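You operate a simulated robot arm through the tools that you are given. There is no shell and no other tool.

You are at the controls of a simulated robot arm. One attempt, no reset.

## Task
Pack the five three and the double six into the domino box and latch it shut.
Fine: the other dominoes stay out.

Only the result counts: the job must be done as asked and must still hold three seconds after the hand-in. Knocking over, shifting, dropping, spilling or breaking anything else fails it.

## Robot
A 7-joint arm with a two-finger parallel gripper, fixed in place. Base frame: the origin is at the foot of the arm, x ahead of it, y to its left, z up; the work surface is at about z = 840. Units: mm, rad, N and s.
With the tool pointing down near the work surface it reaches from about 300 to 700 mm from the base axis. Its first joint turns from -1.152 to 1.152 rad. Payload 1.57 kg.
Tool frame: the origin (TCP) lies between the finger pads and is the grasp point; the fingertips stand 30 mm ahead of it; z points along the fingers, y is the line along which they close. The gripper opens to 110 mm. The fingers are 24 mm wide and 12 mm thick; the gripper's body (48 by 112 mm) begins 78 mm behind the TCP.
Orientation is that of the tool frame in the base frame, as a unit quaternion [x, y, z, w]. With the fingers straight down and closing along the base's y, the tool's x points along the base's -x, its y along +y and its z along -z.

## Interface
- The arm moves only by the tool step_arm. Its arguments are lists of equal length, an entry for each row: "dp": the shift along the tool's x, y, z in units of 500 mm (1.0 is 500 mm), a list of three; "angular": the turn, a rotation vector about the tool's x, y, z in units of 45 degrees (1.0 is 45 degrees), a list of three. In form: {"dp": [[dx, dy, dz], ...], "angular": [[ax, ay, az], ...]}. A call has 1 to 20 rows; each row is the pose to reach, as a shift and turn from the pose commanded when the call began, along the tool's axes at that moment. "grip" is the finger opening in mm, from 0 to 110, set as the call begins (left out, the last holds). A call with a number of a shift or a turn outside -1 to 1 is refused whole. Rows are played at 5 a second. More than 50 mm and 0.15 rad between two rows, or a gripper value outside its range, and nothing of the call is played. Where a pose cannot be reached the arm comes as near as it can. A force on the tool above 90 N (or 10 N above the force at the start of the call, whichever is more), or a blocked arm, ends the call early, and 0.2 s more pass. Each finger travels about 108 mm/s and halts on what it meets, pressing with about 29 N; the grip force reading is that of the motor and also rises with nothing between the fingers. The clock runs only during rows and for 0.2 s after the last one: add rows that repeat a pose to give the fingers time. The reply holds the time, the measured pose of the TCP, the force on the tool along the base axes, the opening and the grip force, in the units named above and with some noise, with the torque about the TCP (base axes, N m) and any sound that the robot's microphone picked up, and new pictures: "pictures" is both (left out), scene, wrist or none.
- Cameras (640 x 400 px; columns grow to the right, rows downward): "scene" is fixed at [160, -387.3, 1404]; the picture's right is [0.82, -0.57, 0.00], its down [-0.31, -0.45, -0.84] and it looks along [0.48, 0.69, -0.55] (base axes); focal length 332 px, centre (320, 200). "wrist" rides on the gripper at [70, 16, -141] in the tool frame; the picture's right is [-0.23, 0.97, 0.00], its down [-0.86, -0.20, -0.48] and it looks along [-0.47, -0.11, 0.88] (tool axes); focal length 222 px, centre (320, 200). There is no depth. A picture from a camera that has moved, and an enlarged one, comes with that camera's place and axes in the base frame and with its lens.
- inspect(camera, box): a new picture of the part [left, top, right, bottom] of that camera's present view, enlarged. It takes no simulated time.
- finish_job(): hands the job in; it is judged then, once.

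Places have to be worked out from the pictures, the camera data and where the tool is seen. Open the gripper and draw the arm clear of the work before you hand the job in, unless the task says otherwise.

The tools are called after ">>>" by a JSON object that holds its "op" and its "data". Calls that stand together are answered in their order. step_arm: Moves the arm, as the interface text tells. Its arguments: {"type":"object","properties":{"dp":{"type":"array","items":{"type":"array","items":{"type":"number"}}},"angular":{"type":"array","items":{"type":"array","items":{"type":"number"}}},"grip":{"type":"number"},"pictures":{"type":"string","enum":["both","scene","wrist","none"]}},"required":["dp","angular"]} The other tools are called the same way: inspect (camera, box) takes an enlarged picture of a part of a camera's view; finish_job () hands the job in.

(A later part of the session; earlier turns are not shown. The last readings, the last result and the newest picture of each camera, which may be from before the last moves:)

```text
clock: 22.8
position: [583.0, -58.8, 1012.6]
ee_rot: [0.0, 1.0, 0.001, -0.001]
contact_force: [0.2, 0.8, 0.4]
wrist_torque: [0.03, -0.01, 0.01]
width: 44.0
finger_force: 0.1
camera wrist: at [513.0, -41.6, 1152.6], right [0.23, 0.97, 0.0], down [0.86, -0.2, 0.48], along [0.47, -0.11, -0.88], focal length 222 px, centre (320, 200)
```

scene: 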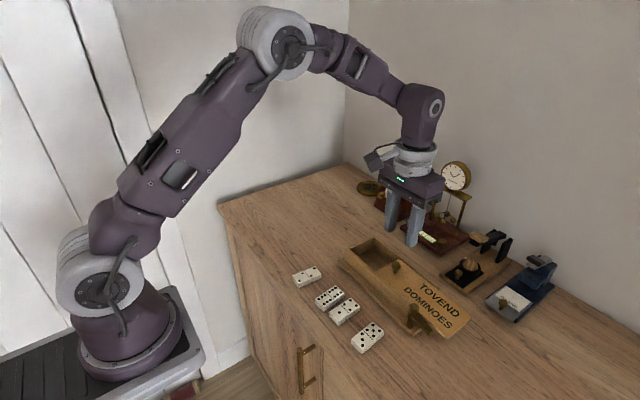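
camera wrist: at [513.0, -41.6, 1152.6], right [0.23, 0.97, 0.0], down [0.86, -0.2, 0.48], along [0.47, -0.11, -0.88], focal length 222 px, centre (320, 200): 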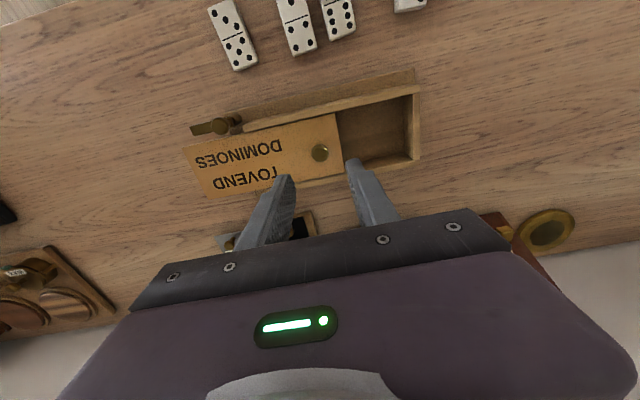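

>>> {"op": "inspect", "data": {"camera": "scene", "box": [330, 225, 480, 345]}}

>>> {"op": "inspect", "data": {"camera": "wrist", "box": [180, 50, 440, 210]}}

>>> {"op": "inspect", "data": {"camera": "scene", "box": [280, 250, 400, 360]}}

```text
3.33 times, centred on (405, 285) of scene
camera zoom: at [160.0, -387.3, 1404.0], right [0.82, -0.57, 0.0], down [-0.31, -0.45, -0.84], along [0.48, 0.69, -0.55], focal length 1107 px, centre (37, -83)
```

zoom: 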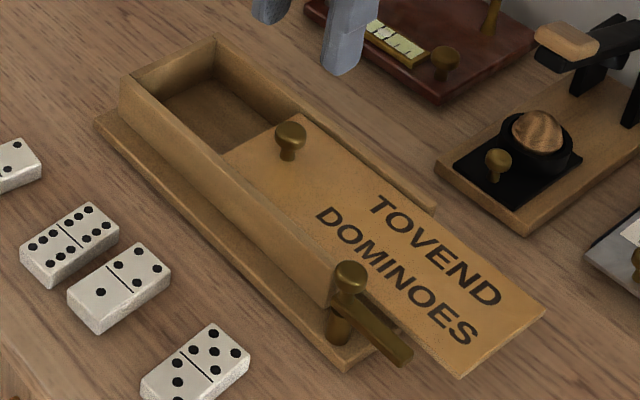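

```text
2.46 times, centred on (310, 130) of wrist
camera zoom: at [513.0, -41.6, 1152.6], right [0.23, 0.97, 0.0], down [0.86, -0.2, 0.48], along [0.47, -0.11, -0.88], focal length 547 px, centre (345, 372)
```

zoom: 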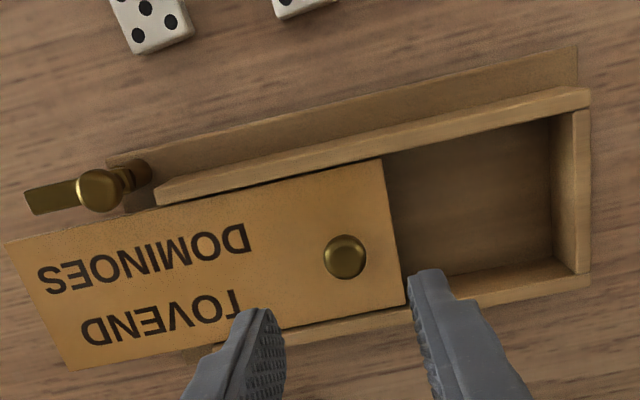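

```text
3.64 times, centred on (340, 305) of scene
camera zoom: at [160.0, -387.3, 1404.0], right [0.82, -0.57, 0.0], down [-0.31, -0.45, -0.84], along [0.48, 0.69, -0.55], focal length 1208 px, centre (247, -182)
```

zoom: 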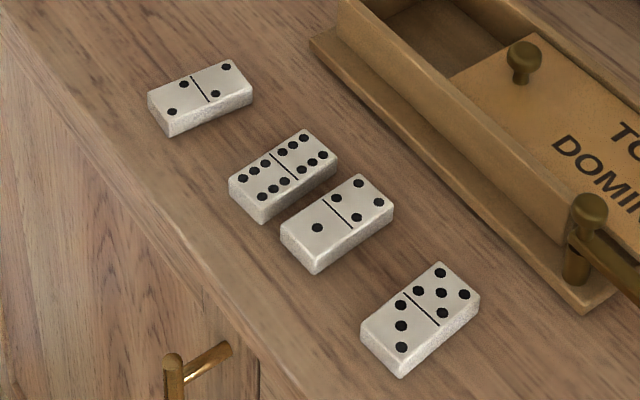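

The lid rests stably and the box is empty inside. Next is the double six, at about (449, −11), with its long axis about 5° off x. I'll move above it while yawing towards −95° so the fingers close along its length.

>>> {"op": "step_arm", "data": {"dp": [[0.038, 0.014, 0], [0.077, 0.027, 0.01], [0.115, 0.041, 0.02], [0.153, 0.055, 0.04], [0.192, 0.069, 0.06], [0.23, 0.082, 0.08], [0.2686, 0.0962, 0.1]], "angular": [[0, 0, -0.14], [0, 0, -0.28], [0, 0, -0.43], [0, 0, -0.57], [0, 0, -0.71], [0, 0, -0.86], [0, 0, -1.0]], "grip": 90, "pictures": "none"}}

>>> {"op": "step_arm", "data": {"dp": [[0, 0, 0], [0, 0, 0], [0, 0, 0], [0, 0, 0], [0, 0, 0], [0, 0, 0], [0, 0, 0]], "angular": [[0, 0, -0.16], [0, 0, -0.32], [0, 0, -0.48], [0, 0, -0.64], [0, 0, -0.82], [0, 0, -1.0], [0, 0, -1.0]], "grip": 90}}

```text
clock: 24.4
position: [448.7, -9.7, 961.2]
ee_rot: [-0.383, 0.924, 0.0, 0.0]
contact_force: [0.5, -0.9, 0.2]
wrist_torque: [0.03, 0.01, -0.01]
width: 89.9
finger_force: 0.0
```

```text
clock: 26.0
position: [449.5, -10.2, 961.0]
ee_rot: [0.707, -0.707, 0.0, 0.0]
contact_force: [-0.8, 0.5, 0.8]
wrist_torque: [-0.02, 0.0, 0.02]
width: 90.0
finger_force: 0.0
camera wrist: at [433.0, -79.5, 1102.1], right [-0.97, 0.23, 0.0], down [0.2, 0.86, 0.48], along [0.11, 0.47, -0.88], focal length 222 px, centre (320, 200)
```

scene: 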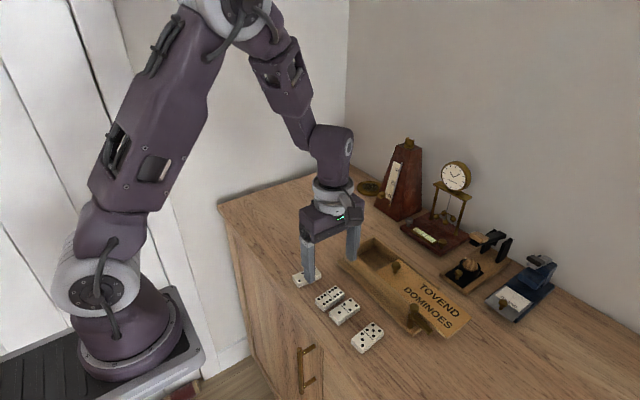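
wrist: 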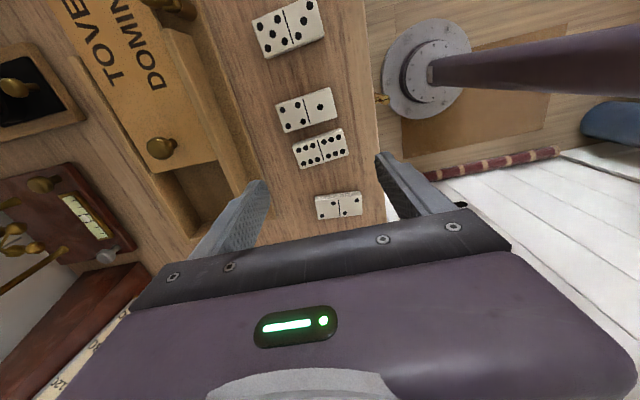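

>>> {"op": "inspect", "data": {"camera": "wrist", "box": [240, 80, 400, 230]}}

>>> {"op": "inspect", "data": {"camera": "wrist", "box": [240, 0, 380, 100]}}

```text
2.67 times, centred on (320, 155) of wrist
camera zoom: at [433.0, -79.5, 1102.1], right [-0.97, 0.23, 0.0], down [0.2, 0.86, 0.48], along [0.11, 0.47, -0.88], focal length 592 px, centre (320, 320)
```

zoom: 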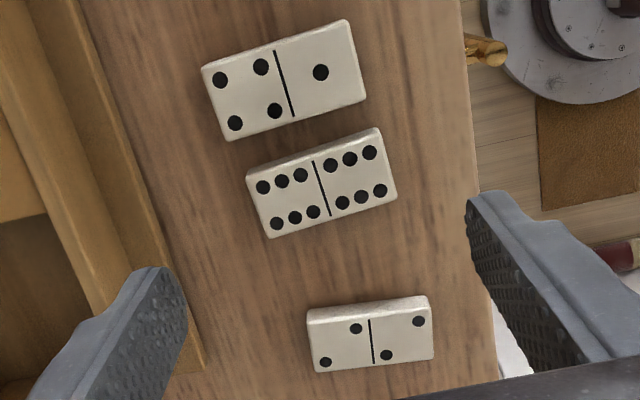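

```text
4.00 times, centred on (310, 50) of wrist
camera zoom: at [433.0, -79.5, 1102.1], right [-0.97, 0.23, 0.0], down [0.2, 0.86, 0.48], along [0.11, 0.47, -0.88], focal length 888 px, centre (360, 800)
```

zoom: 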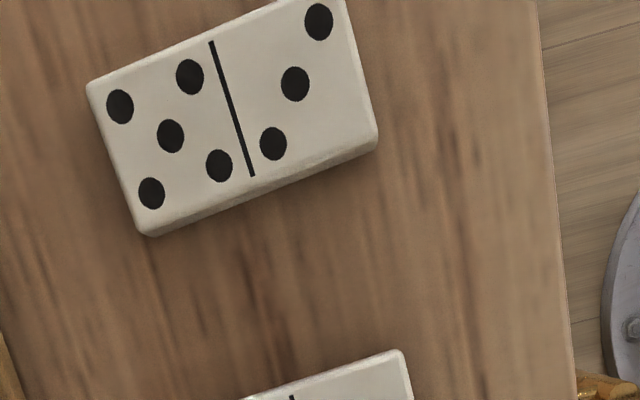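

The double six's centre is at about (449, −9.5), rotated about 6°. I'll turn −6° more and descend with an 84 mm opening, to fingertips roughly 2 mm above the table.

>>> {"op": "step_arm", "data": {"dp": [[-0.001, 0.001, 0.03], [-0.001, 0.001, 0.08], [-0.001, 0.001, 0.13], [-0.001, 0.001, 0.16], [-0.001, 0.001, 0.176], [-0.001, 0.001, 0.176]], "angular": [[0, 0, -0.127], [0, 0, -0.127], [0, 0, -0.127], [0, 0, -0.127], [0, 0, -0.127], [0, 0, -0.127]], "grip": 84}}

```text
clock: 27.4
position: [448.7, -9.3, 873.3]
ee_rot: [0.741, -0.671, 0.0, 0.0]
contact_force: [-0.3, -0.7, -0.3]
wrist_torque: [0.0, -0.04, -0.04]
width: 84.1
finger_force: 0.0
camera wrist: at [439.2, -79.9, 1013.9], right [-0.99, 0.13, 0.0], down [0.11, 0.87, 0.48], along [0.06, 0.47, -0.88], focal length 222 px, centre (320, 200)
```

scene: 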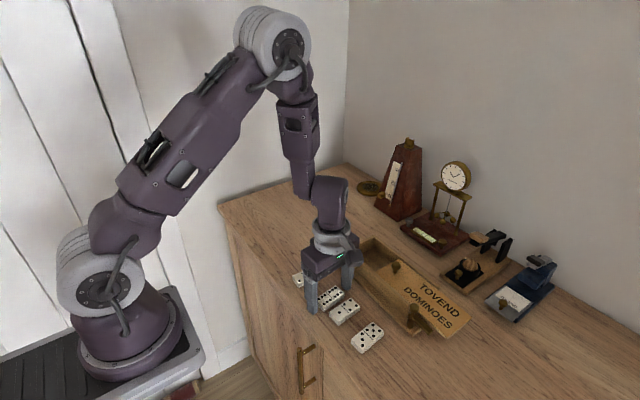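
wrist: 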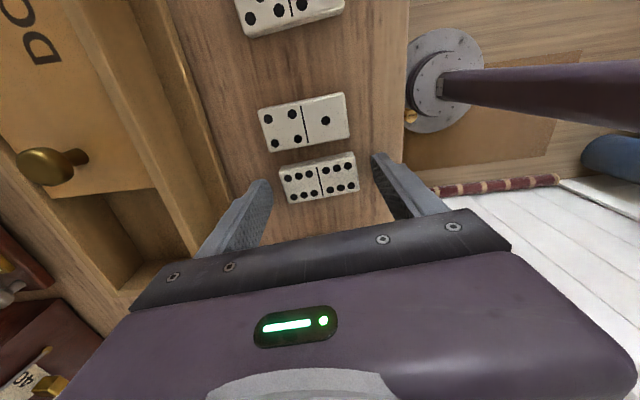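

>>> {"op": "inspect", "data": {"camera": "wrist", "box": [220, 80, 420, 230]}}

>>> {"op": "inspect", "data": {"camera": "scene", "box": [290, 240, 380, 330]}}

```text
2.67 times, centred on (320, 155) of wrist
camera zoom: at [439.2, -79.9, 1013.9], right [-0.99, 0.13, 0.0], down [0.11, 0.87, 0.48], along [0.06, 0.47, -0.88], focal length 592 px, centre (320, 320)
```

zoom: 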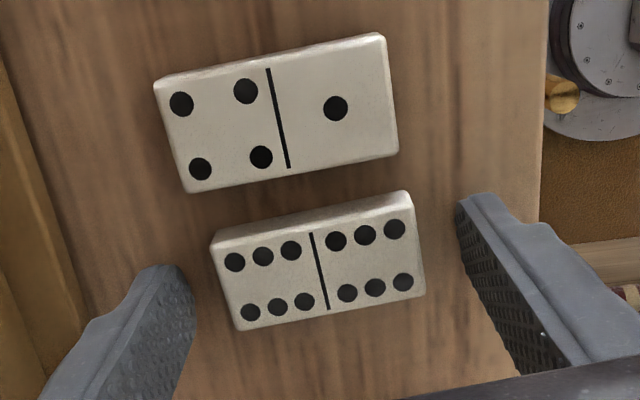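

```text
4.44 times, centred on (335, 285) of scene
camera zoom: at [160.0, -387.3, 1404.0], right [0.82, -0.57, 0.0], down [-0.31, -0.45, -0.84], along [0.48, 0.69, -0.55], focal length 1476 px, centre (253, -178)
```

zoom: 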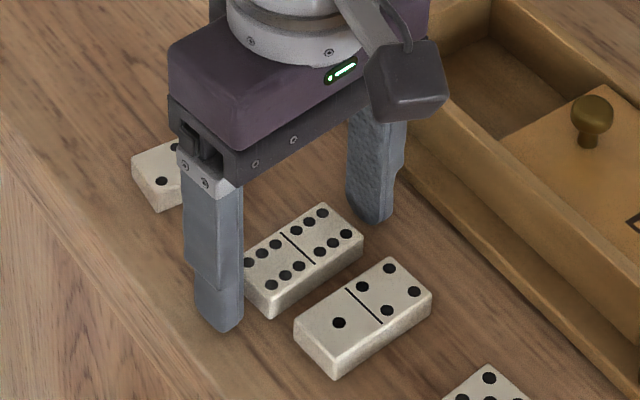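

The domino is centred between the fingers, which are down beside its ends. I'll close on it.

>>> {"op": "step_arm", "data": {"dp": [[0, 0, 0], [0, 0, 0], [0, 0, 0], [0, 0, 0]], "angular": [[0, 0, 0], [0, 0, 0], [0, 0, 0], [0, 0, 0]], "grip": 52, "pictures": "wrist"}}

```text
clock: 28.4
position: [449.4, -8.0, 872.3]
ee_rot: [0.741, -0.671, -0.001, 0.0]
contact_force: [-0.5, 0.7, -0.2]
wrist_torque: [0.0, -0.04, 0.0]
width: 59.1
finger_force: 29.1
camera wrist: at [439.3, -79.9, 1014.0], right [-0.99, 0.13, 0.0], down [0.11, 0.87, 0.48], along [0.06, 0.47, -0.88], focal length 222 px, centre (320, 200)
```

wrist: 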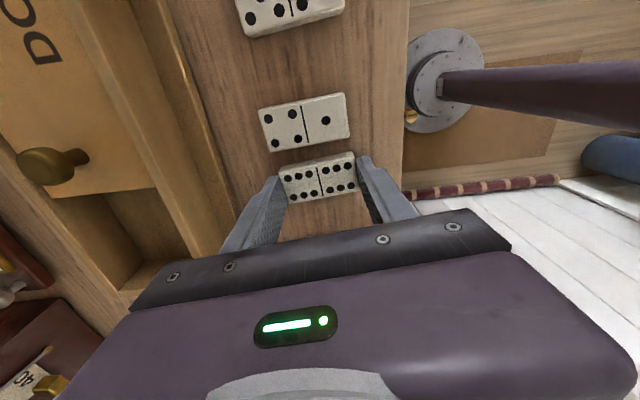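

The double six is gripped (59.1 mm, 29 N). I'll lift it straight up 110 mm.

>>> {"op": "step_arm", "data": {"dp": [[0, 0, -0.02], [0, 0, -0.06], [0, 0, -0.12], [0, 0, -0.18], [0, 0, -0.22], [0, 0, -0.22]], "angular": [[0, 0, 0], [0, 0, 0], [0, 0, 0], [0, 0, 0], [0, 0, 0], [0, 0, 0]]}}

```text
clock: 29.8
position: [450.2, -8.4, 983.3]
ee_rot: [0.741, -0.671, 0.0, 0.0]
contact_force: [0.4, -0.4, -0.1]
wrist_torque: [-0.02, 0.0, -0.01]
width: 59.0
finger_force: 28.8
camera wrist: at [440.0, -80.0, 1124.4], right [-0.99, 0.13, 0.0], down [0.11, 0.87, 0.48], along [0.06, 0.47, -0.88], focal length 222 px, centre (320, 200)
```

scene: 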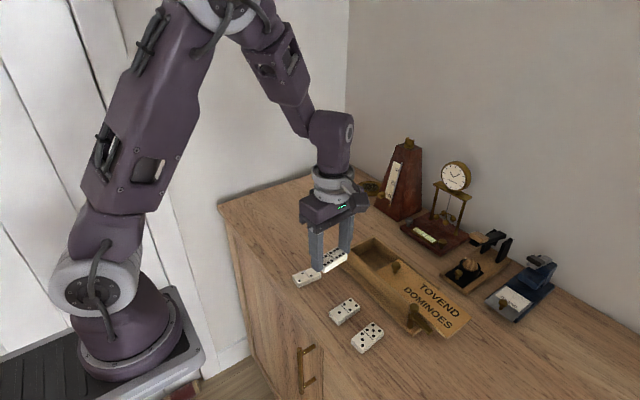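
wrist: 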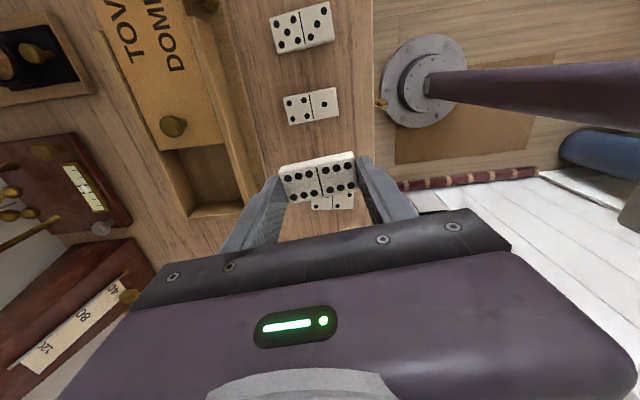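

The box has been shifted: the lid has a travel stop at about 86 mm, and the last pull dragged the box about 20 mm towards −y. I can restore that when I close the lid. With only about 86 mm exposed, the dominoes must go in held across their width, so I'll set the double six down on clear table at (455, 135) to regrip it.

>>> {"op": "step_arm", "data": {"dp": [[-0.05, -0.007, 0], [-0.11, -0.015, 0], [-0.17, -0.023, 0], [-0.23, -0.031, 0], [-0.2836, -0.0384, 0.02], [-0.2836, -0.0384, 0.08], [-0.2836, -0.0384, 0.14], [-0.2836, -0.0384, 0.19], [-0.2836, -0.0384, 0.19]], "angular": [[0, 0, 0.05], [0, 0, 0.1], [0, 0, 0.127], [0, 0, 0.127], [0, 0, 0.127], [0, 0, 0.127], [0, 0, 0.127], [0, 0, 0.127], [0, 0, 0.127]]}}

```text
clock: 31.8
position: [454.6, 132.9, 887.3]
ee_rot: [-0.707, 0.707, 0.0, 0.0]
contact_force: [0.5, -0.8, 0.2]
wrist_torque: [0.02, 0.03, -0.02]
width: 58.8
finger_force: 29.6
camera wrist: at [437.3, 63.9, 1028.4], right [-0.97, 0.23, 0.0], down [0.2, 0.86, 0.48], along [0.11, 0.47, -0.88], focal length 222 px, centre (320, 200)
```

scene: 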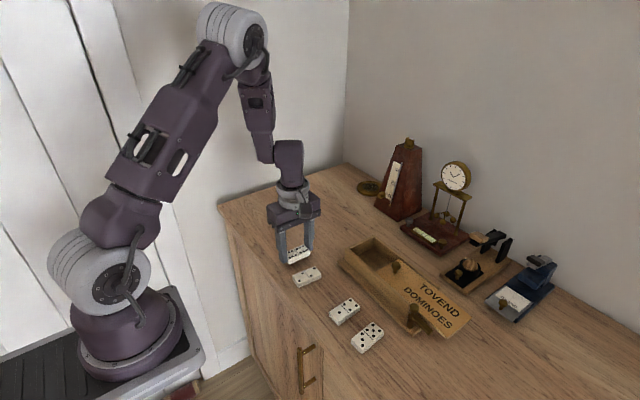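
wrist: 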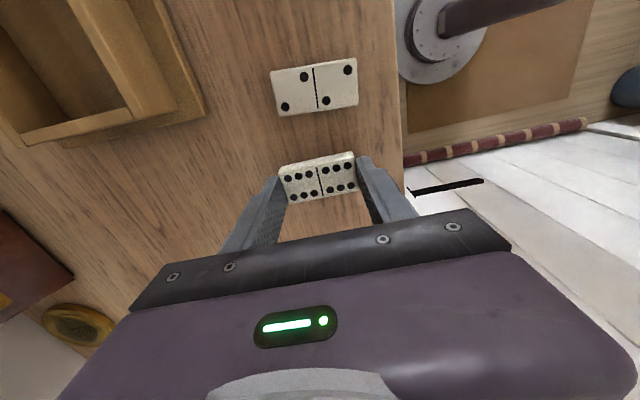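

The table is clear around it and the domino's bottom is about 14 mm above the surface. I'll lower it 13.5 mm, watching the force.

>>> {"op": "step_arm", "data": {"dp": [[0, 0, 0.012], [0, 0, 0.022], [0, 0, 0.027], [0, 0, 0.027]], "angular": [[0, 0, 0], [0, 0, 0], [0, 0, 0], [0, 0, 0]], "pictures": "none"}}

```text
clock: 32.8
position: [453.9, 135.2, 873.5]
ee_rot: [-0.707, 0.707, 0.0, 0.0]
contact_force: [0.6, 0.4, -0.1]
wrist_torque: [-0.03, -0.02, 0.01]
width: 58.9
finger_force: 29.1
```

No contact yet. I'll lower 1 mm more, then open and rise.

>>> {"op": "step_arm", "data": {"dp": [[0, 0, 0.001], [0, 0, 0.002], [0, 0, 0.002]], "angular": [[0, 0, 0], [0, 0, 0], [0, 0, 0]], "pictures": "none"}}

>>> {"op": "step_arm", "data": {"dp": [[0, 0, 0], [0, 0, 0], [0, 0, -0.04], [0, 0, -0.1], [0, 0, -0.17], [0, 0, -0.17]], "angular": [[0, 0, 0], [0, 0, 0], [0, 0, 0], [0, 0, 0], [0, 0, 0], [0, 0, 0]], "grip": 84}}

```text
clock: 33.6
position: [453.5, 133.5, 873.3]
ee_rot: [-0.707, 0.707, 0.001, 0.0]
contact_force: [-0.8, -1.0, 0.2]
wrist_torque: [0.01, -0.01, 0.01]
width: 58.9
finger_force: 28.6
```

```text
clock: 35.0
position: [453.5, 133.3, 959.9]
ee_rot: [-0.707, 0.707, 0.001, 0.0]
contact_force: [0.1, 0.2, 1.5]
wrist_torque: [0.03, 0.04, -0.01]
width: 84.2
finger_force: 0.1
camera wrist: at [437.4, 64.4, 1100.2], right [-0.97, 0.23, 0.0], down [0.2, 0.86, 0.48], along [0.11, 0.47, -0.88], focal length 222 px, centre (320, 200)
```

scene: 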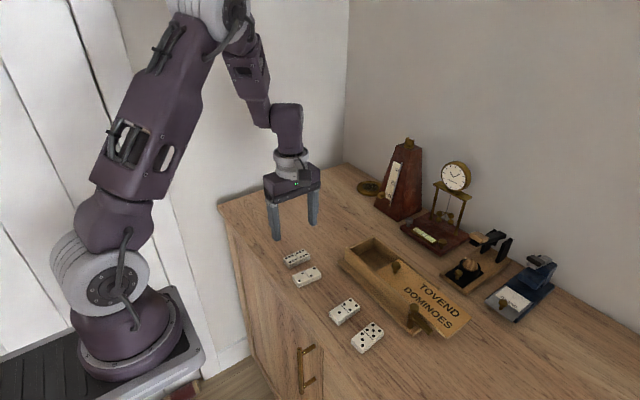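
wrist: 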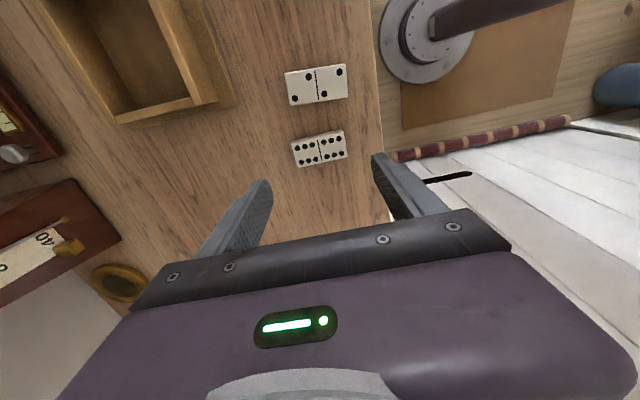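

The double six sits squarely at (453.5, 134) with clear room. I'll rotate +90° back to yaw 0 above it.

>>> {"op": "step_arm", "data": {"dp": [[0, 0, 0], [0, 0, 0], [0, 0, 0], [0, 0, 0], [0, 0, 0], [0, 0, 0], [0, 0, 0]], "angular": [[0, 0, 0.16], [0, 0, 0.32], [0, 0, 0.48], [0, 0, 0.64], [0, 0, 0.82], [0, 0, 1.0], [0, 0, 1.0]], "grip": 52, "pictures": "none"}}

>>> {"op": "step_arm", "data": {"dp": [[0, 0, 0], [0, 0, 0], [0, 0, 0], [0, 0, 0], [0, 0, 0], [0, 0, 0], [0, 0, 0]], "angular": [[0, 0, 0.16], [0, 0, 0.32], [0, 0, 0.48], [0, 0, 0.64], [0, 0, 0.82], [0, 0, 1.0], [0, 0, 1.0]], "grip": 52}}

```text
clock: 36.6
position: [454.9, 133.9, 958.5]
ee_rot: [-0.381, 0.924, 0.0, 0.0]
contact_force: [-1.1, 0.0, -0.5]
wrist_torque: [0.01, 0.01, 0.01]
width: 52.0
finger_force: 0.0
```

```text
clock: 38.2
position: [454.7, 133.2, 958.1]
ee_rot: [0.001, 1.0, 0.0, 0.0]
contact_force: [0.0, 0.0, -1.4]
wrist_torque: [0.01, -0.01, -0.01]
width: 52.2
finger_force: 0.1
camera wrist: at [384.2, 150.4, 1099.5], right [0.23, 0.97, 0.0], down [0.85, -0.2, 0.48], along [0.47, -0.11, -0.88], focal length 222 px, centre (320, 200)
```

scene: 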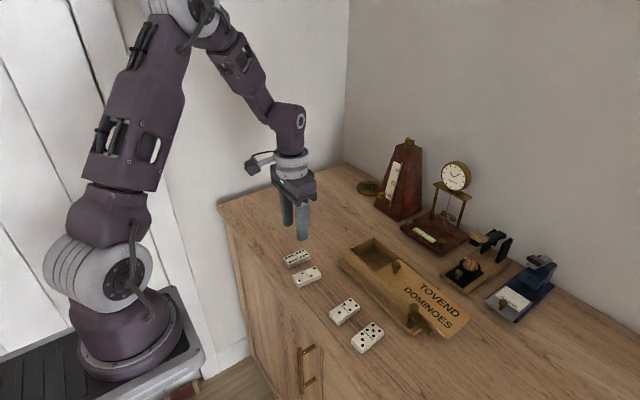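
wrist: 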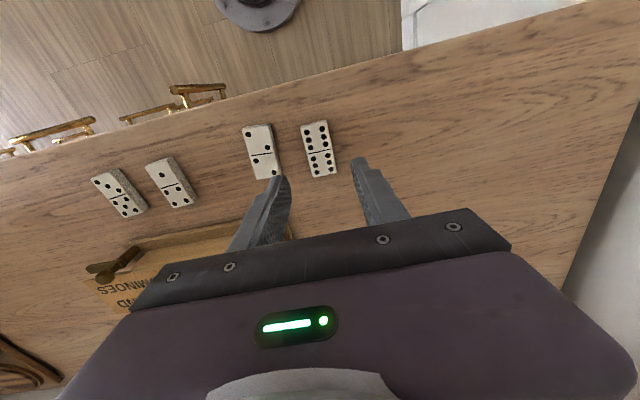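

The domino is centred under the gripper. I'll descend to TCP z≈873 to grip it across its width.

>>> {"op": "step_arm", "data": {"dp": [[0, 0, 0.05], [0, 0, 0.1], [0, 0, 0.15], [0, 0, 0.171], [0, 0, 0.171]], "angular": [[0, 0, 0], [0, 0, 0], [0, 0, 0], [0, 0, 0], [0, 0, 0]], "grip": 52, "pictures": "wrist"}}

```text
clock: 39.4
position: [454.8, 132.8, 872.8]
ee_rot: [0.0, 1.0, 0.0, 0.001]
contact_force: [0.3, -0.5, 0.6]
wrist_torque: [0.01, 0.0, 0.01]
width: 51.9
finger_force: 0.1
camera wrist: at [384.0, 149.5, 1014.1], right [0.23, 0.97, 0.0], down [0.86, -0.2, 0.48], along [0.47, -0.11, -0.88], focal length 222 px, centre (320, 200)
```

wrist: 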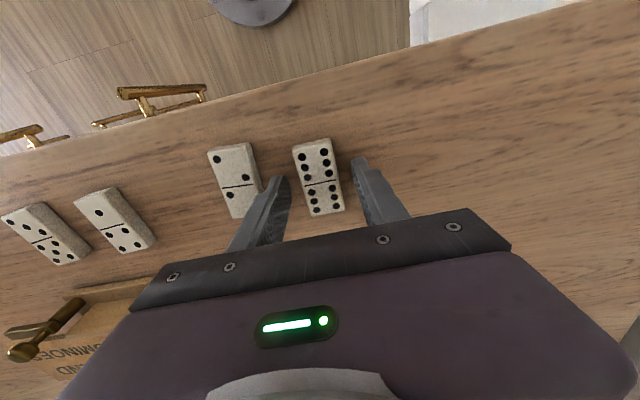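

>>> {"op": "step_arm", "data": {"dp": [[0, 0, 0], [0, 0, 0], [0, 0, 0]], "angular": [[0, 0, 0], [0, 0, 0], [0, 0, 0]], "grip": 22, "pictures": "wrist"}}

```text
clock: 40.2
position: [454.0, 131.5, 873.5]
ee_rot: [0.0, 1.0, 0.0, 0.0]
contact_force: [1.2, 0.7, -0.1]
wrist_torque: [-0.01, 0.01, 0.0]
width: 28.8
finger_force: 28.8
camera wrist: at [384.0, 149.5, 1014.4], right [0.23, 0.97, 0.0], down [0.86, -0.2, 0.48], along [0.47, -0.11, -0.88], focal length 222 px, centre (320, 200)
```

wrist: 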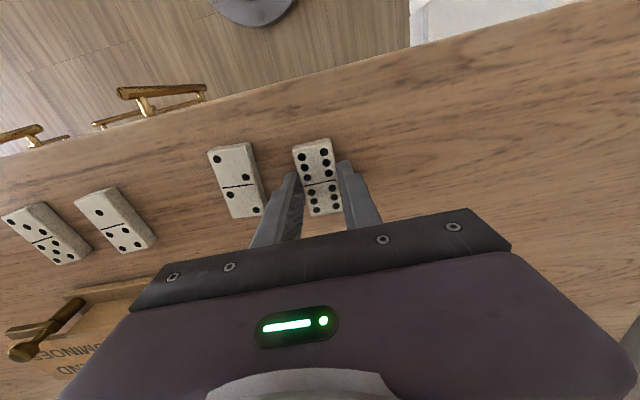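

The double six is gripped across its width (28.8 mm). I'll lift it and carry it over the box at a safe height, then measure the cavity.

>>> {"op": "step_arm", "data": {"dp": [[0, 0, -0.03], [0, 0, -0.1], [0, 0, -0.18], [0, 0, -0.27], [-0.044, -0.044, -0.27], [-0.088, -0.088, -0.27], [-0.132, -0.132, -0.27], [-0.176, -0.176, -0.27], [-0.22, -0.22, -0.27], [-0.264, -0.264, -0.27], [-0.264, -0.264, -0.27]], "angular": [[0, 0, 0], [0, 0, 0], [0, 0, 0], [0, 0, 0], [0, 0, 0], [0, 0, 0], [0, 0, 0], [0, 0, 0], [0, 0, 0], [0, 0, 0], [0, 0, 0]]}}

```text
clock: 42.6
position: [585.7, 0.5, 1008.6]
ee_rot: [0.0, 1.0, -0.001, 0.0]
contact_force: [-0.4, 0.9, -1.0]
wrist_torque: [-0.02, 0.02, -0.01]
width: 28.7
finger_force: 28.5
camera wrist: at [515.4, 17.6, 1148.8], right [0.23, 0.97, 0.0], down [0.86, -0.2, 0.48], along [0.47, -0.11, -0.88], focal length 222 px, centre (320, 200)
```

scene: 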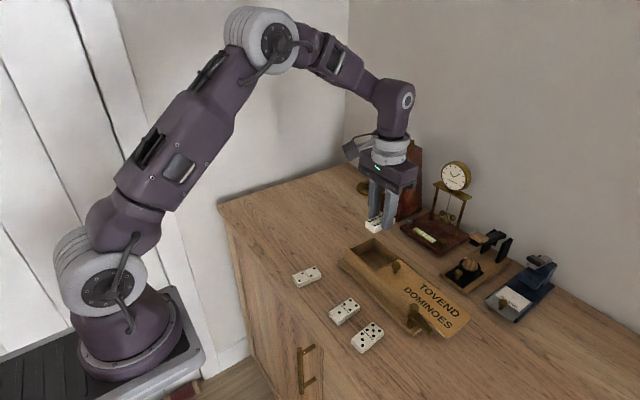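
wrist: 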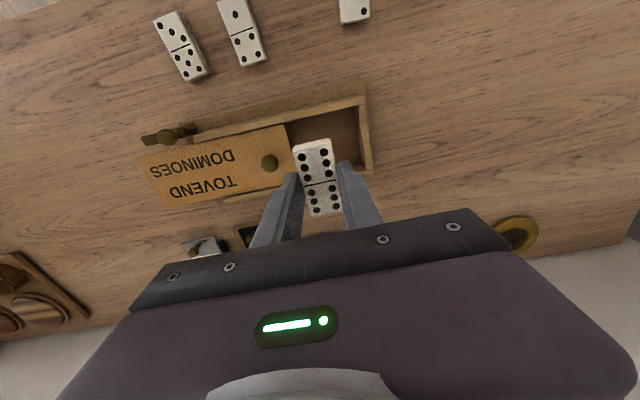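

>>> {"op": "inspect", "data": {"camera": "wrist", "box": [260, 70, 400, 210]}}

>>> {"op": "inspect", "data": {"camera": "scene", "box": [320, 200, 480, 340]}}

```text
2.86 times, centred on (330, 140) of wrist
camera zoom: at [515.4, 17.6, 1148.8], right [0.23, 0.97, 0.0], down [0.86, -0.2, 0.48], along [0.47, -0.11, -0.88], focal length 635 px, centre (291, 371)
```

zoom: 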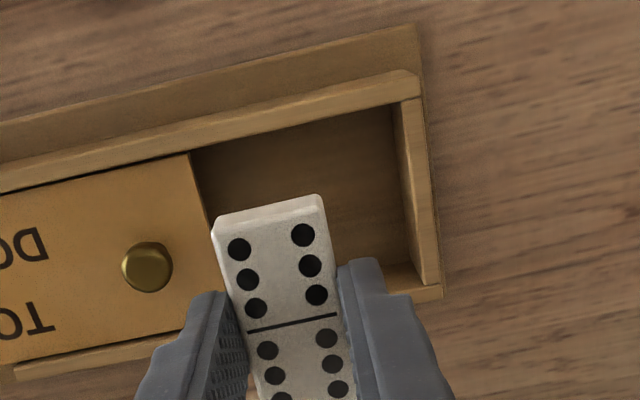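

```text
2.86 times, centred on (400, 270) of scene
camera zoom: at [160.0, -387.3, 1404.0], right [0.82, -0.57, 0.0], down [-0.31, -0.45, -0.84], along [0.48, 0.69, -0.55], focal length 949 px, centre (91, 0)
```

zoom: 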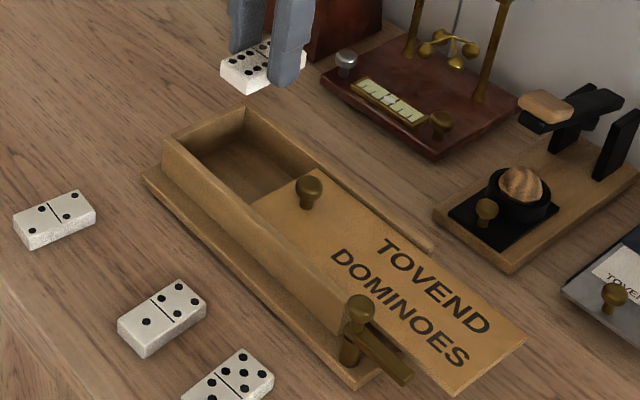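

The cavity looks to be x≈550–626 and y −33 to 52, with its floor at z≈858. I'll lower to TCP z≈925, so the domino is just above the walls, and check its ends against them.

>>> {"op": "step_arm", "data": {"dp": [[-0.003, 0, 0.06], [-0.003, 0, 0.12], [-0.003, 0, 0.155], [-0.003, 0, 0.167], [-0.003, 0, 0.167]], "angular": [[0, 0, 0], [0, 0, 0], [0, 0, 0], [0, 0, 0], [0, 0, 0]]}}

```text
clock: 43.8
position: [587.4, 1.5, 924.2]
ee_rot: [0.0, 1.0, 0.0, 0.0]
contact_force: [0.5, -0.8, 0.0]
wrist_torque: [0.01, -0.02, 0.0]
width: 29.1
finger_force: 28.7
camera wrist: at [517.2, 18.6, 1065.6], right [0.23, 0.97, 0.0], down [0.86, -0.2, 0.48], along [0.47, -0.11, -0.88], focal length 222 px, centre (320, 200)
```

scene: 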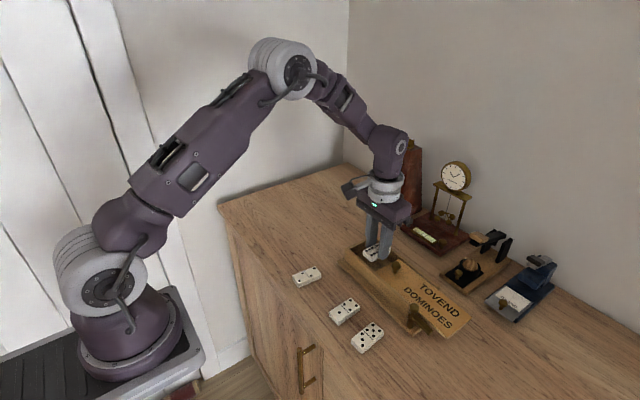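
wrist: 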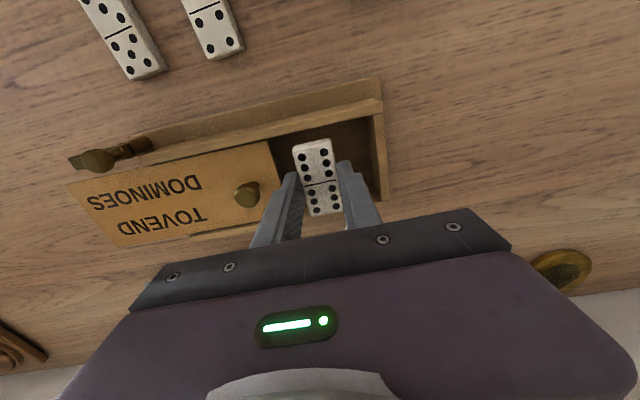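

>>> {"op": "inspect", "data": {"camera": "wrist", "box": [240, 90, 400, 230]}}

>>> {"op": "inspect", "data": {"camera": "scene", "box": [330, 220, 430, 290]}}

```text
2.86 times, centred on (320, 160) of wrist
camera zoom: at [517.2, 18.6, 1065.6], right [0.23, 0.97, 0.0], down [0.86, -0.2, 0.48], along [0.47, -0.11, -0.88], focal length 635 px, centre (320, 314)
```

zoom: 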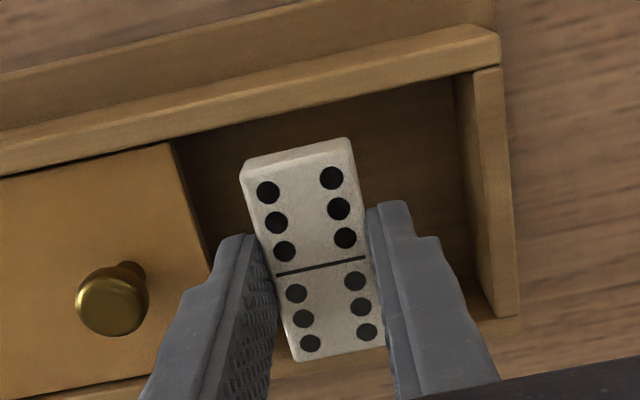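

```text
5.71 times, centred on (380, 255) of scene
camera zoom: at [160.0, -387.3, 1404.0], right [0.82, -0.57, 0.0], down [-0.31, -0.45, -0.84], along [0.48, 0.69, -0.55], focal length 1898 px, centre (-23, -114)
```

zoom: 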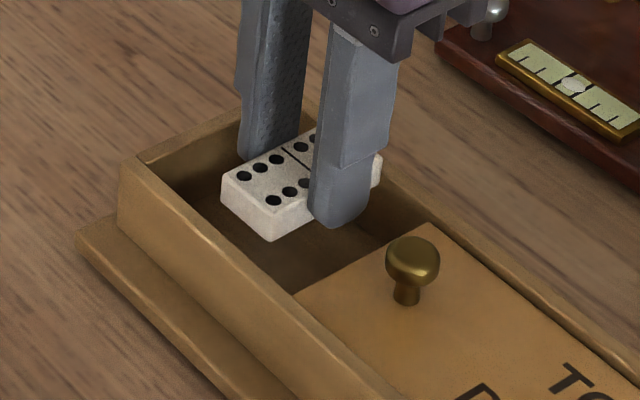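

The domino spans x≈558–618 in a cavity of 551–626, and its y sides are clear too. I'll lower into the box to about 1.5 mm above the estimated floor.

>>> {"op": "step_arm", "data": {"dp": [[0, 0, 0.02], [0, 0, 0.04], [0, 0, 0.055], [0, 0, 0.063], [0, 0, 0.063]], "angular": [[0, 0, 0], [0, 0, 0], [0, 0, 0], [0, 0, 0], [0, 0, 0]]}}

```text
clock: 45.0
position: [588.2, 2.3, 892.5]
ee_rot: [0.0, 1.0, 0.001, 0.0]
contact_force: [-0.4, -0.7, -0.4]
wrist_torque: [0.02, 0.02, 0.01]
width: 28.6
finger_force: 29.2
camera wrist: at [517.4, 18.1, 1034.2], right [0.23, 0.97, 0.0], down [0.86, -0.2, 0.48], along [0.47, -0.11, -0.88], focal length 222 px, centre (320, 200)
```

scene: 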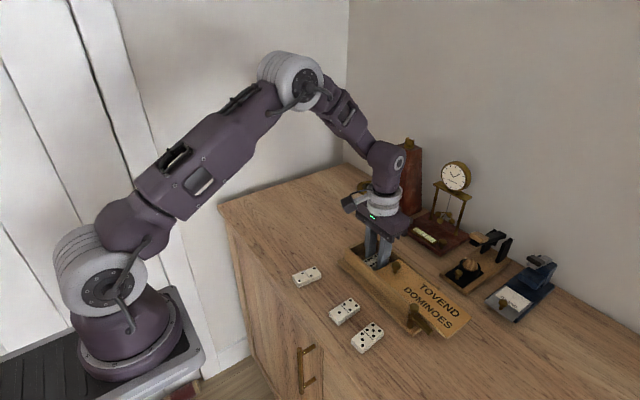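
wrist: 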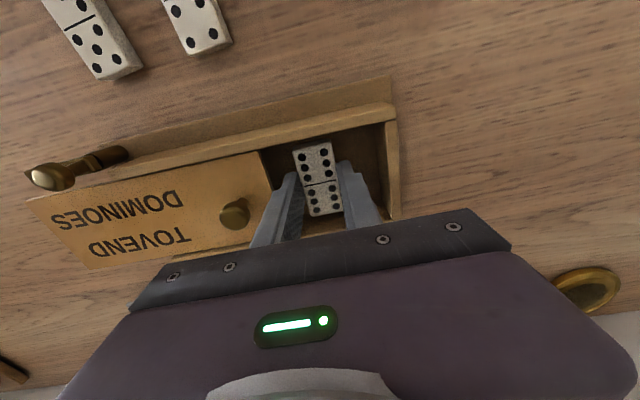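

Still no contact. I'll go down 2 mm more and check the force.

>>> {"op": "step_arm", "data": {"dp": [[0, 0, 0.002], [0, 0, 0.004], [0, 0, 0.004]], "angular": [[0, 0, 0], [0, 0, 0], [0, 0, 0]], "pictures": "none"}}

```text
clock: 45.8
position: [587.9, 1.9, 890.8]
ee_rot: [0.0, 1.0, 0.0, -0.001]
contact_force: [0.7, -0.9, -0.9]
wrist_torque: [-0.01, -0.03, -0.01]
width: 28.8
finger_force: 29.0
```

>>> {"op": "step_arm", "data": {"dp": [[0, 0, 0.002], [0, 0, 0.004], [0, 0, 0.004]], "angular": [[0, 0, 0], [0, 0, 0], [0, 0, 0]], "pictures": "wrist"}}

>>> {"op": "inspect", "data": {"camera": "wrist", "box": [240, 90, 420, 230]}}

>>> {"op": "inspect", "data": {"camera": "scene", "box": [330, 220, 430, 290]}}

```text
clock: 46.6
position: [586.8, 0.3, 888.2]
ee_rot: [0.0, 1.0, 0.0, 0.0]
contact_force: [0.8, 0.0, -0.4]
wrist_torque: [-0.02, 0.0, 0.01]
width: 29.0
finger_force: 28.9
camera wrist: at [517.2, 18.4, 1030.1], right [0.23, 0.97, 0.0], down [0.86, -0.2, 0.48], along [0.47, -0.11, -0.88], focal length 222 px, centre (320, 200)
```

wrist: 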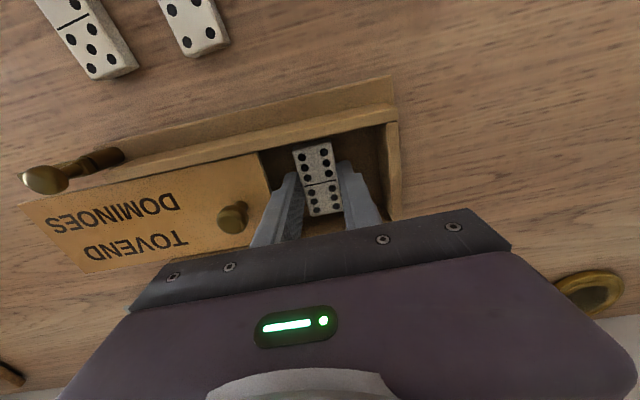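

```text
2.86 times, centred on (330, 160) of wrist
camera zoom: at [517.2, 18.4, 1030.1], right [0.23, 0.97, 0.0], down [0.86, -0.2, 0.48], along [0.47, -0.11, -0.88], focal length 635 px, centre (291, 314)
```

zoom: 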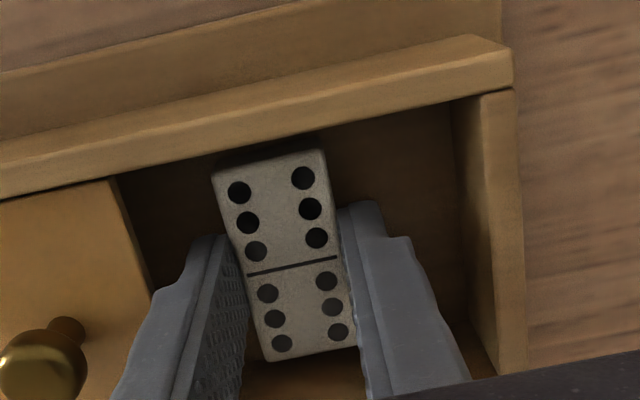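

```text
5.71 times, centred on (380, 255) of scene
camera zoom: at [160.0, -387.3, 1404.0], right [0.82, -0.57, 0.0], down [-0.31, -0.45, -0.84], along [0.48, 0.69, -0.55], focal length 1898 px, centre (-23, -114)
```

zoom: 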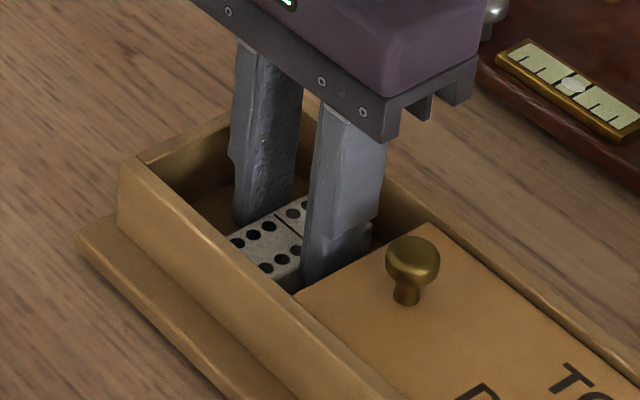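

Still above the floor. I'll continue down in 1 mm rows for another 3 mm.

>>> {"op": "step_arm", "data": {"dp": [[0, 0, 0.002], [0, 0, 0.004], [0, 0, 0.006], [0, 0, 0.006]], "angular": [[0, 0, 0], [0, 0, 0], [0, 0, 0], [0, 0, 0]], "pictures": "none"}}

```text
clock: 47.6
position: [587.3, 1.8, 886.0]
ee_rot: [0.001, 1.0, 0.0, 0.001]
contact_force: [-4.2, 2.1, 16.8]
wrist_torque: [0.07, 0.16, -0.01]
width: 28.9
finger_force: 28.4
```

Floor contact felt (17 N) at TCP z≈886, so the domino is seated. I'll open to 36 mm and lift out.

>>> {"op": "step_arm", "data": {"dp": [[0, 0, -0.001], [0, 0, -0.001], [0, 0, -0.02], [0, 0, -0.06], [0, 0, -0.12], [0, 0, -0.12]], "angular": [[0, 0, 0], [0, 0, 0], [0, 0, 0], [0, 0, 0], [0, 0, 0], [0, 0, 0]], "grip": 36}}

>>> {"op": "inspect", "data": {"camera": "wrist", "box": [240, 70, 420, 230]}}

>>> {"op": "inspect", "data": {"camera": "scene", "box": [330, 220, 480, 340]}}

```text
clock: 49.0
position: [587.6, 2.7, 946.9]
ee_rot: [0.001, 1.0, 0.001, 0.0]
contact_force: [-0.1, 1.1, 0.1]
wrist_torque: [-0.02, -0.01, 0.01]
width: 36.2
finger_force: 0.0
camera wrist: at [517.2, 18.4, 1087.6], right [0.23, 0.97, 0.0], down [0.85, -0.2, 0.48], along [0.47, -0.11, -0.88], focal length 222 px, centre (320, 200)
```

scene: 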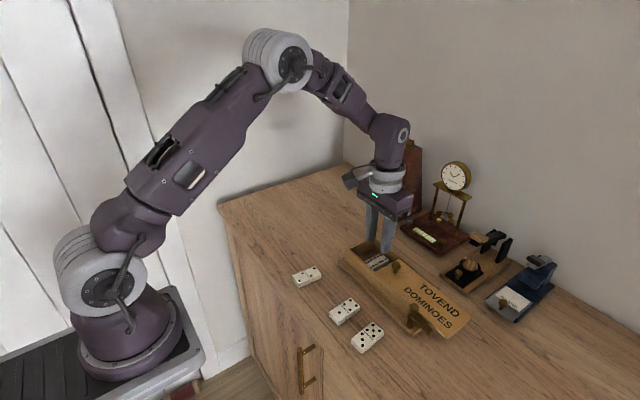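
wrist: 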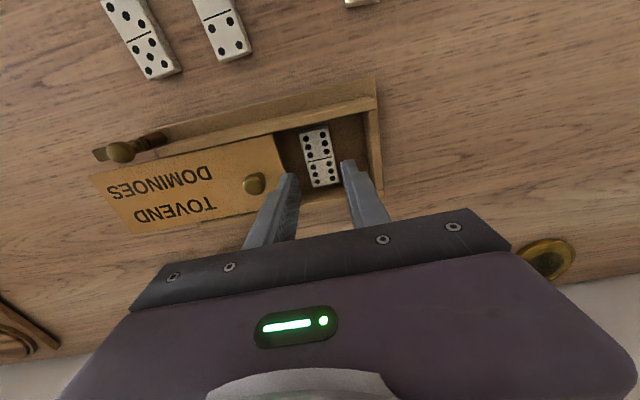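

```text
2.50 times, centred on (330, 150) of wrist
camera zoom: at [517.2, 18.4, 1087.6], right [0.23, 0.97, 0.0], down [0.85, -0.2, 0.48], along [0.47, -0.11, -0.88], focal length 555 px, centre (295, 325)
```

zoom: 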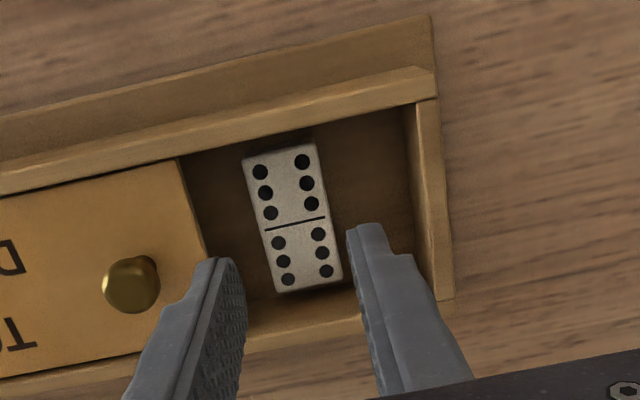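

```text
3.33 times, centred on (405, 280) of scene
camera zoom: at [160.0, -387.3, 1404.0], right [0.82, -0.57, 0.0], down [-0.31, -0.45, -0.84], along [0.48, 0.69, -0.55], focal length 1107 px, centre (37, -67)
```

zoom: 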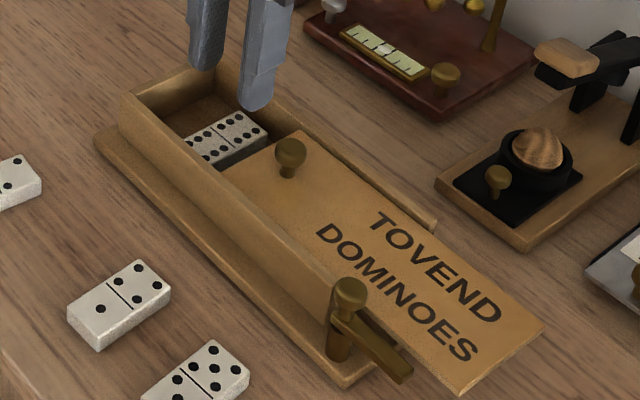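

The double six lies in the box at y≈2. To make room for the second one, I'll close the fingers, go down on its +y side and push it partly under the lid. First I position above y≈32.5 with the fingers closed.

>>> {"op": "step_arm", "data": {"dp": [[0, 0.03, 0], [0, 0.061, 0], [0, 0.061, 0.05], [0, 0.061, 0.09], [0, 0.061, 0.118], [0, 0.061, 0.118]], "angular": [[0, 0, 0], [0, 0, 0], [0, 0, 0], [0, 0, 0], [0, 0, 0], [0, 0, 0]], "grip": 0}}

>>> {"op": "inspect", "data": {"camera": "wrist", "box": [220, 90, 420, 230]}}

>>> {"op": "inspect", "data": {"camera": "scene", "box": [330, 220, 430, 290]}}

```text
clock: 50.4
position: [588.0, 33.4, 885.9]
ee_rot: [0.0, 1.0, 0.0, 0.0]
contact_force: [0.6, 0.9, 0.4]
wrist_torque: [-0.01, -0.04, -0.02]
width: 0.0
finger_force: 21.5
camera wrist: at [517.5, 49.0, 1027.6], right [0.23, 0.97, 0.0], down [0.86, -0.2, 0.48], along [0.47, -0.11, -0.88], focal length 222 px, centre (320, 200)
```

scene: 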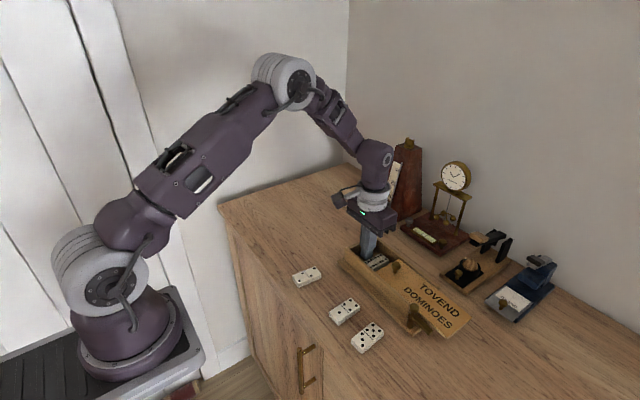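
wrist: 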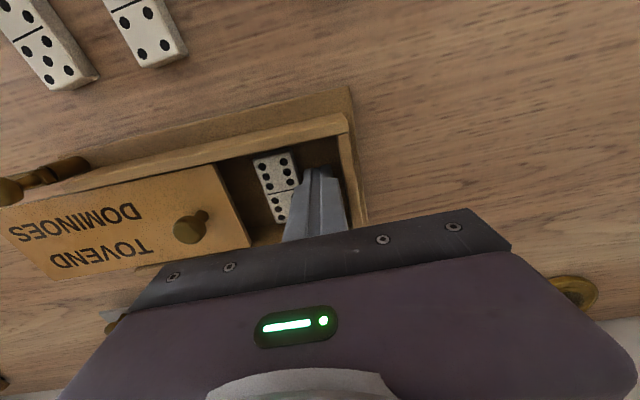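

```text
2.86 times, centred on (320, 160) of wrist
camera zoom: at [517.5, 49.0, 1027.6], right [0.23, 0.97, 0.0], down [0.86, -0.2, 0.48], along [0.47, -0.11, -0.88], focal length 635 px, centre (320, 314)
```

zoom: 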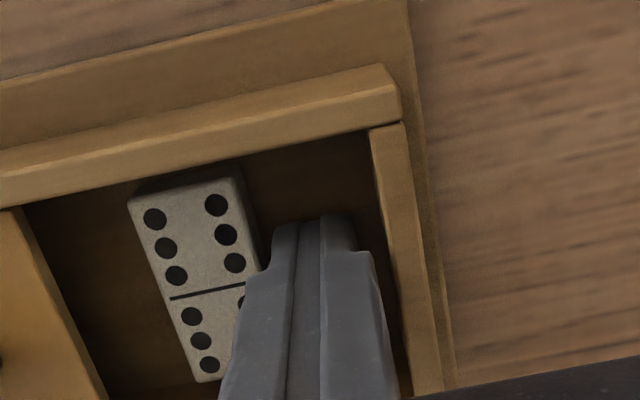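

```text
5.71 times, centred on (380, 255) of scene
camera zoom: at [160.0, -387.3, 1404.0], right [0.82, -0.57, 0.0], down [-0.31, -0.45, -0.84], along [0.48, 0.69, -0.55], focal length 1898 px, centre (-23, -114)
```

zoom: 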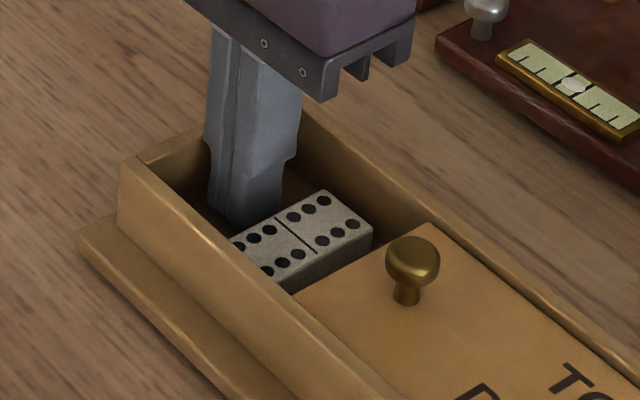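

The closed fingers stand between the domino and the end wall, just above the floor. I'll push slowly towards −y by 47 mm.

>>> {"op": "step_arm", "data": {"dp": [[0, -0.012, 0], [0, -0.026, 0], [0, -0.04, 0], [0, -0.054, 0], [0, -0.068, 0], [0, -0.082, 0], [0, -0.094, 0], [0, -0.094, 0]], "angular": [[0, 0, 0], [0, 0, 0], [0, 0, 0], [0, 0, 0], [0, 0, 0], [0, 0, 0], [0, 0, 0], [0, 0, 0]], "grip": 0}}

>>> {"op": "inspect", "data": {"camera": "wrist", "box": [220, 90, 420, 230]}}

>>> {"op": "inspect", "data": {"camera": "scene", "box": [330, 220, 480, 340]}}

```text
clock: 52.2
position: [586.4, -15.4, 887.0]
ee_rot: [0.0, 1.0, 0.0, 0.0]
contact_force: [-0.2, 0.7, 0.7]
wrist_torque: [-0.03, 0.04, 0.0]
width: 0.0
finger_force: 21.1
camera wrist: at [517.3, 1.4, 1028.2], right [0.23, 0.97, 0.0], down [0.86, -0.2, 0.48], along [0.47, -0.11, -0.88], focal length 222 px, centre (320, 200)
```

scene: 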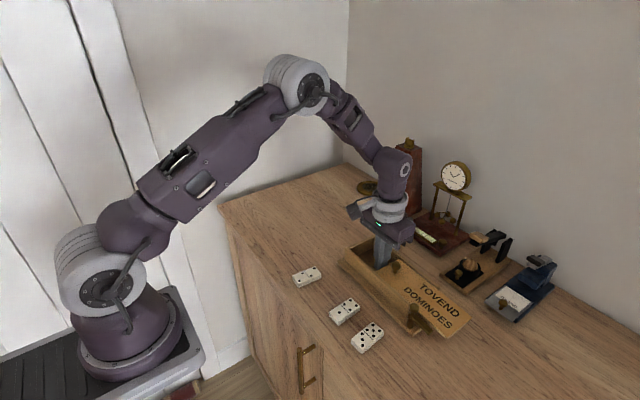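
wrist: 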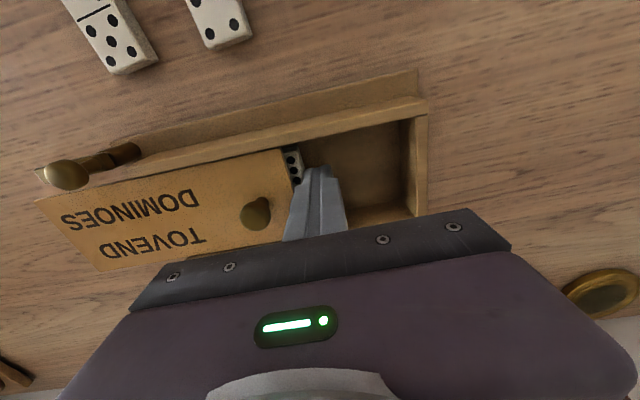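

```text
2.86 times, centred on (320, 160) of wrist
camera zoom: at [517.3, 1.4, 1028.2], right [0.23, 0.97, 0.0], down [0.86, -0.2, 0.48], along [0.47, -0.11, -0.88], focal length 635 px, centre (320, 314)
```

zoom: 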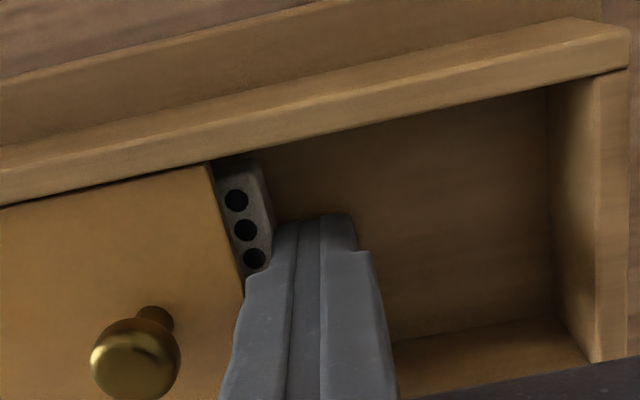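

```text
3.33 times, centred on (405, 280) of scene
camera zoom: at [160.0, -387.3, 1404.0], right [0.82, -0.57, 0.0], down [-0.31, -0.45, -0.84], along [0.48, 0.69, -0.55], focal length 1107 px, centre (37, -67)
```

zoom: 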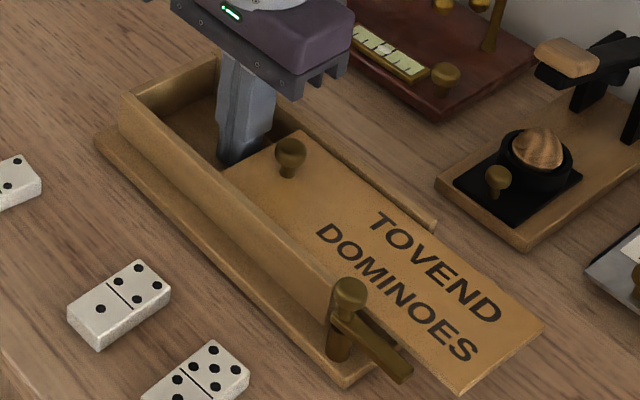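

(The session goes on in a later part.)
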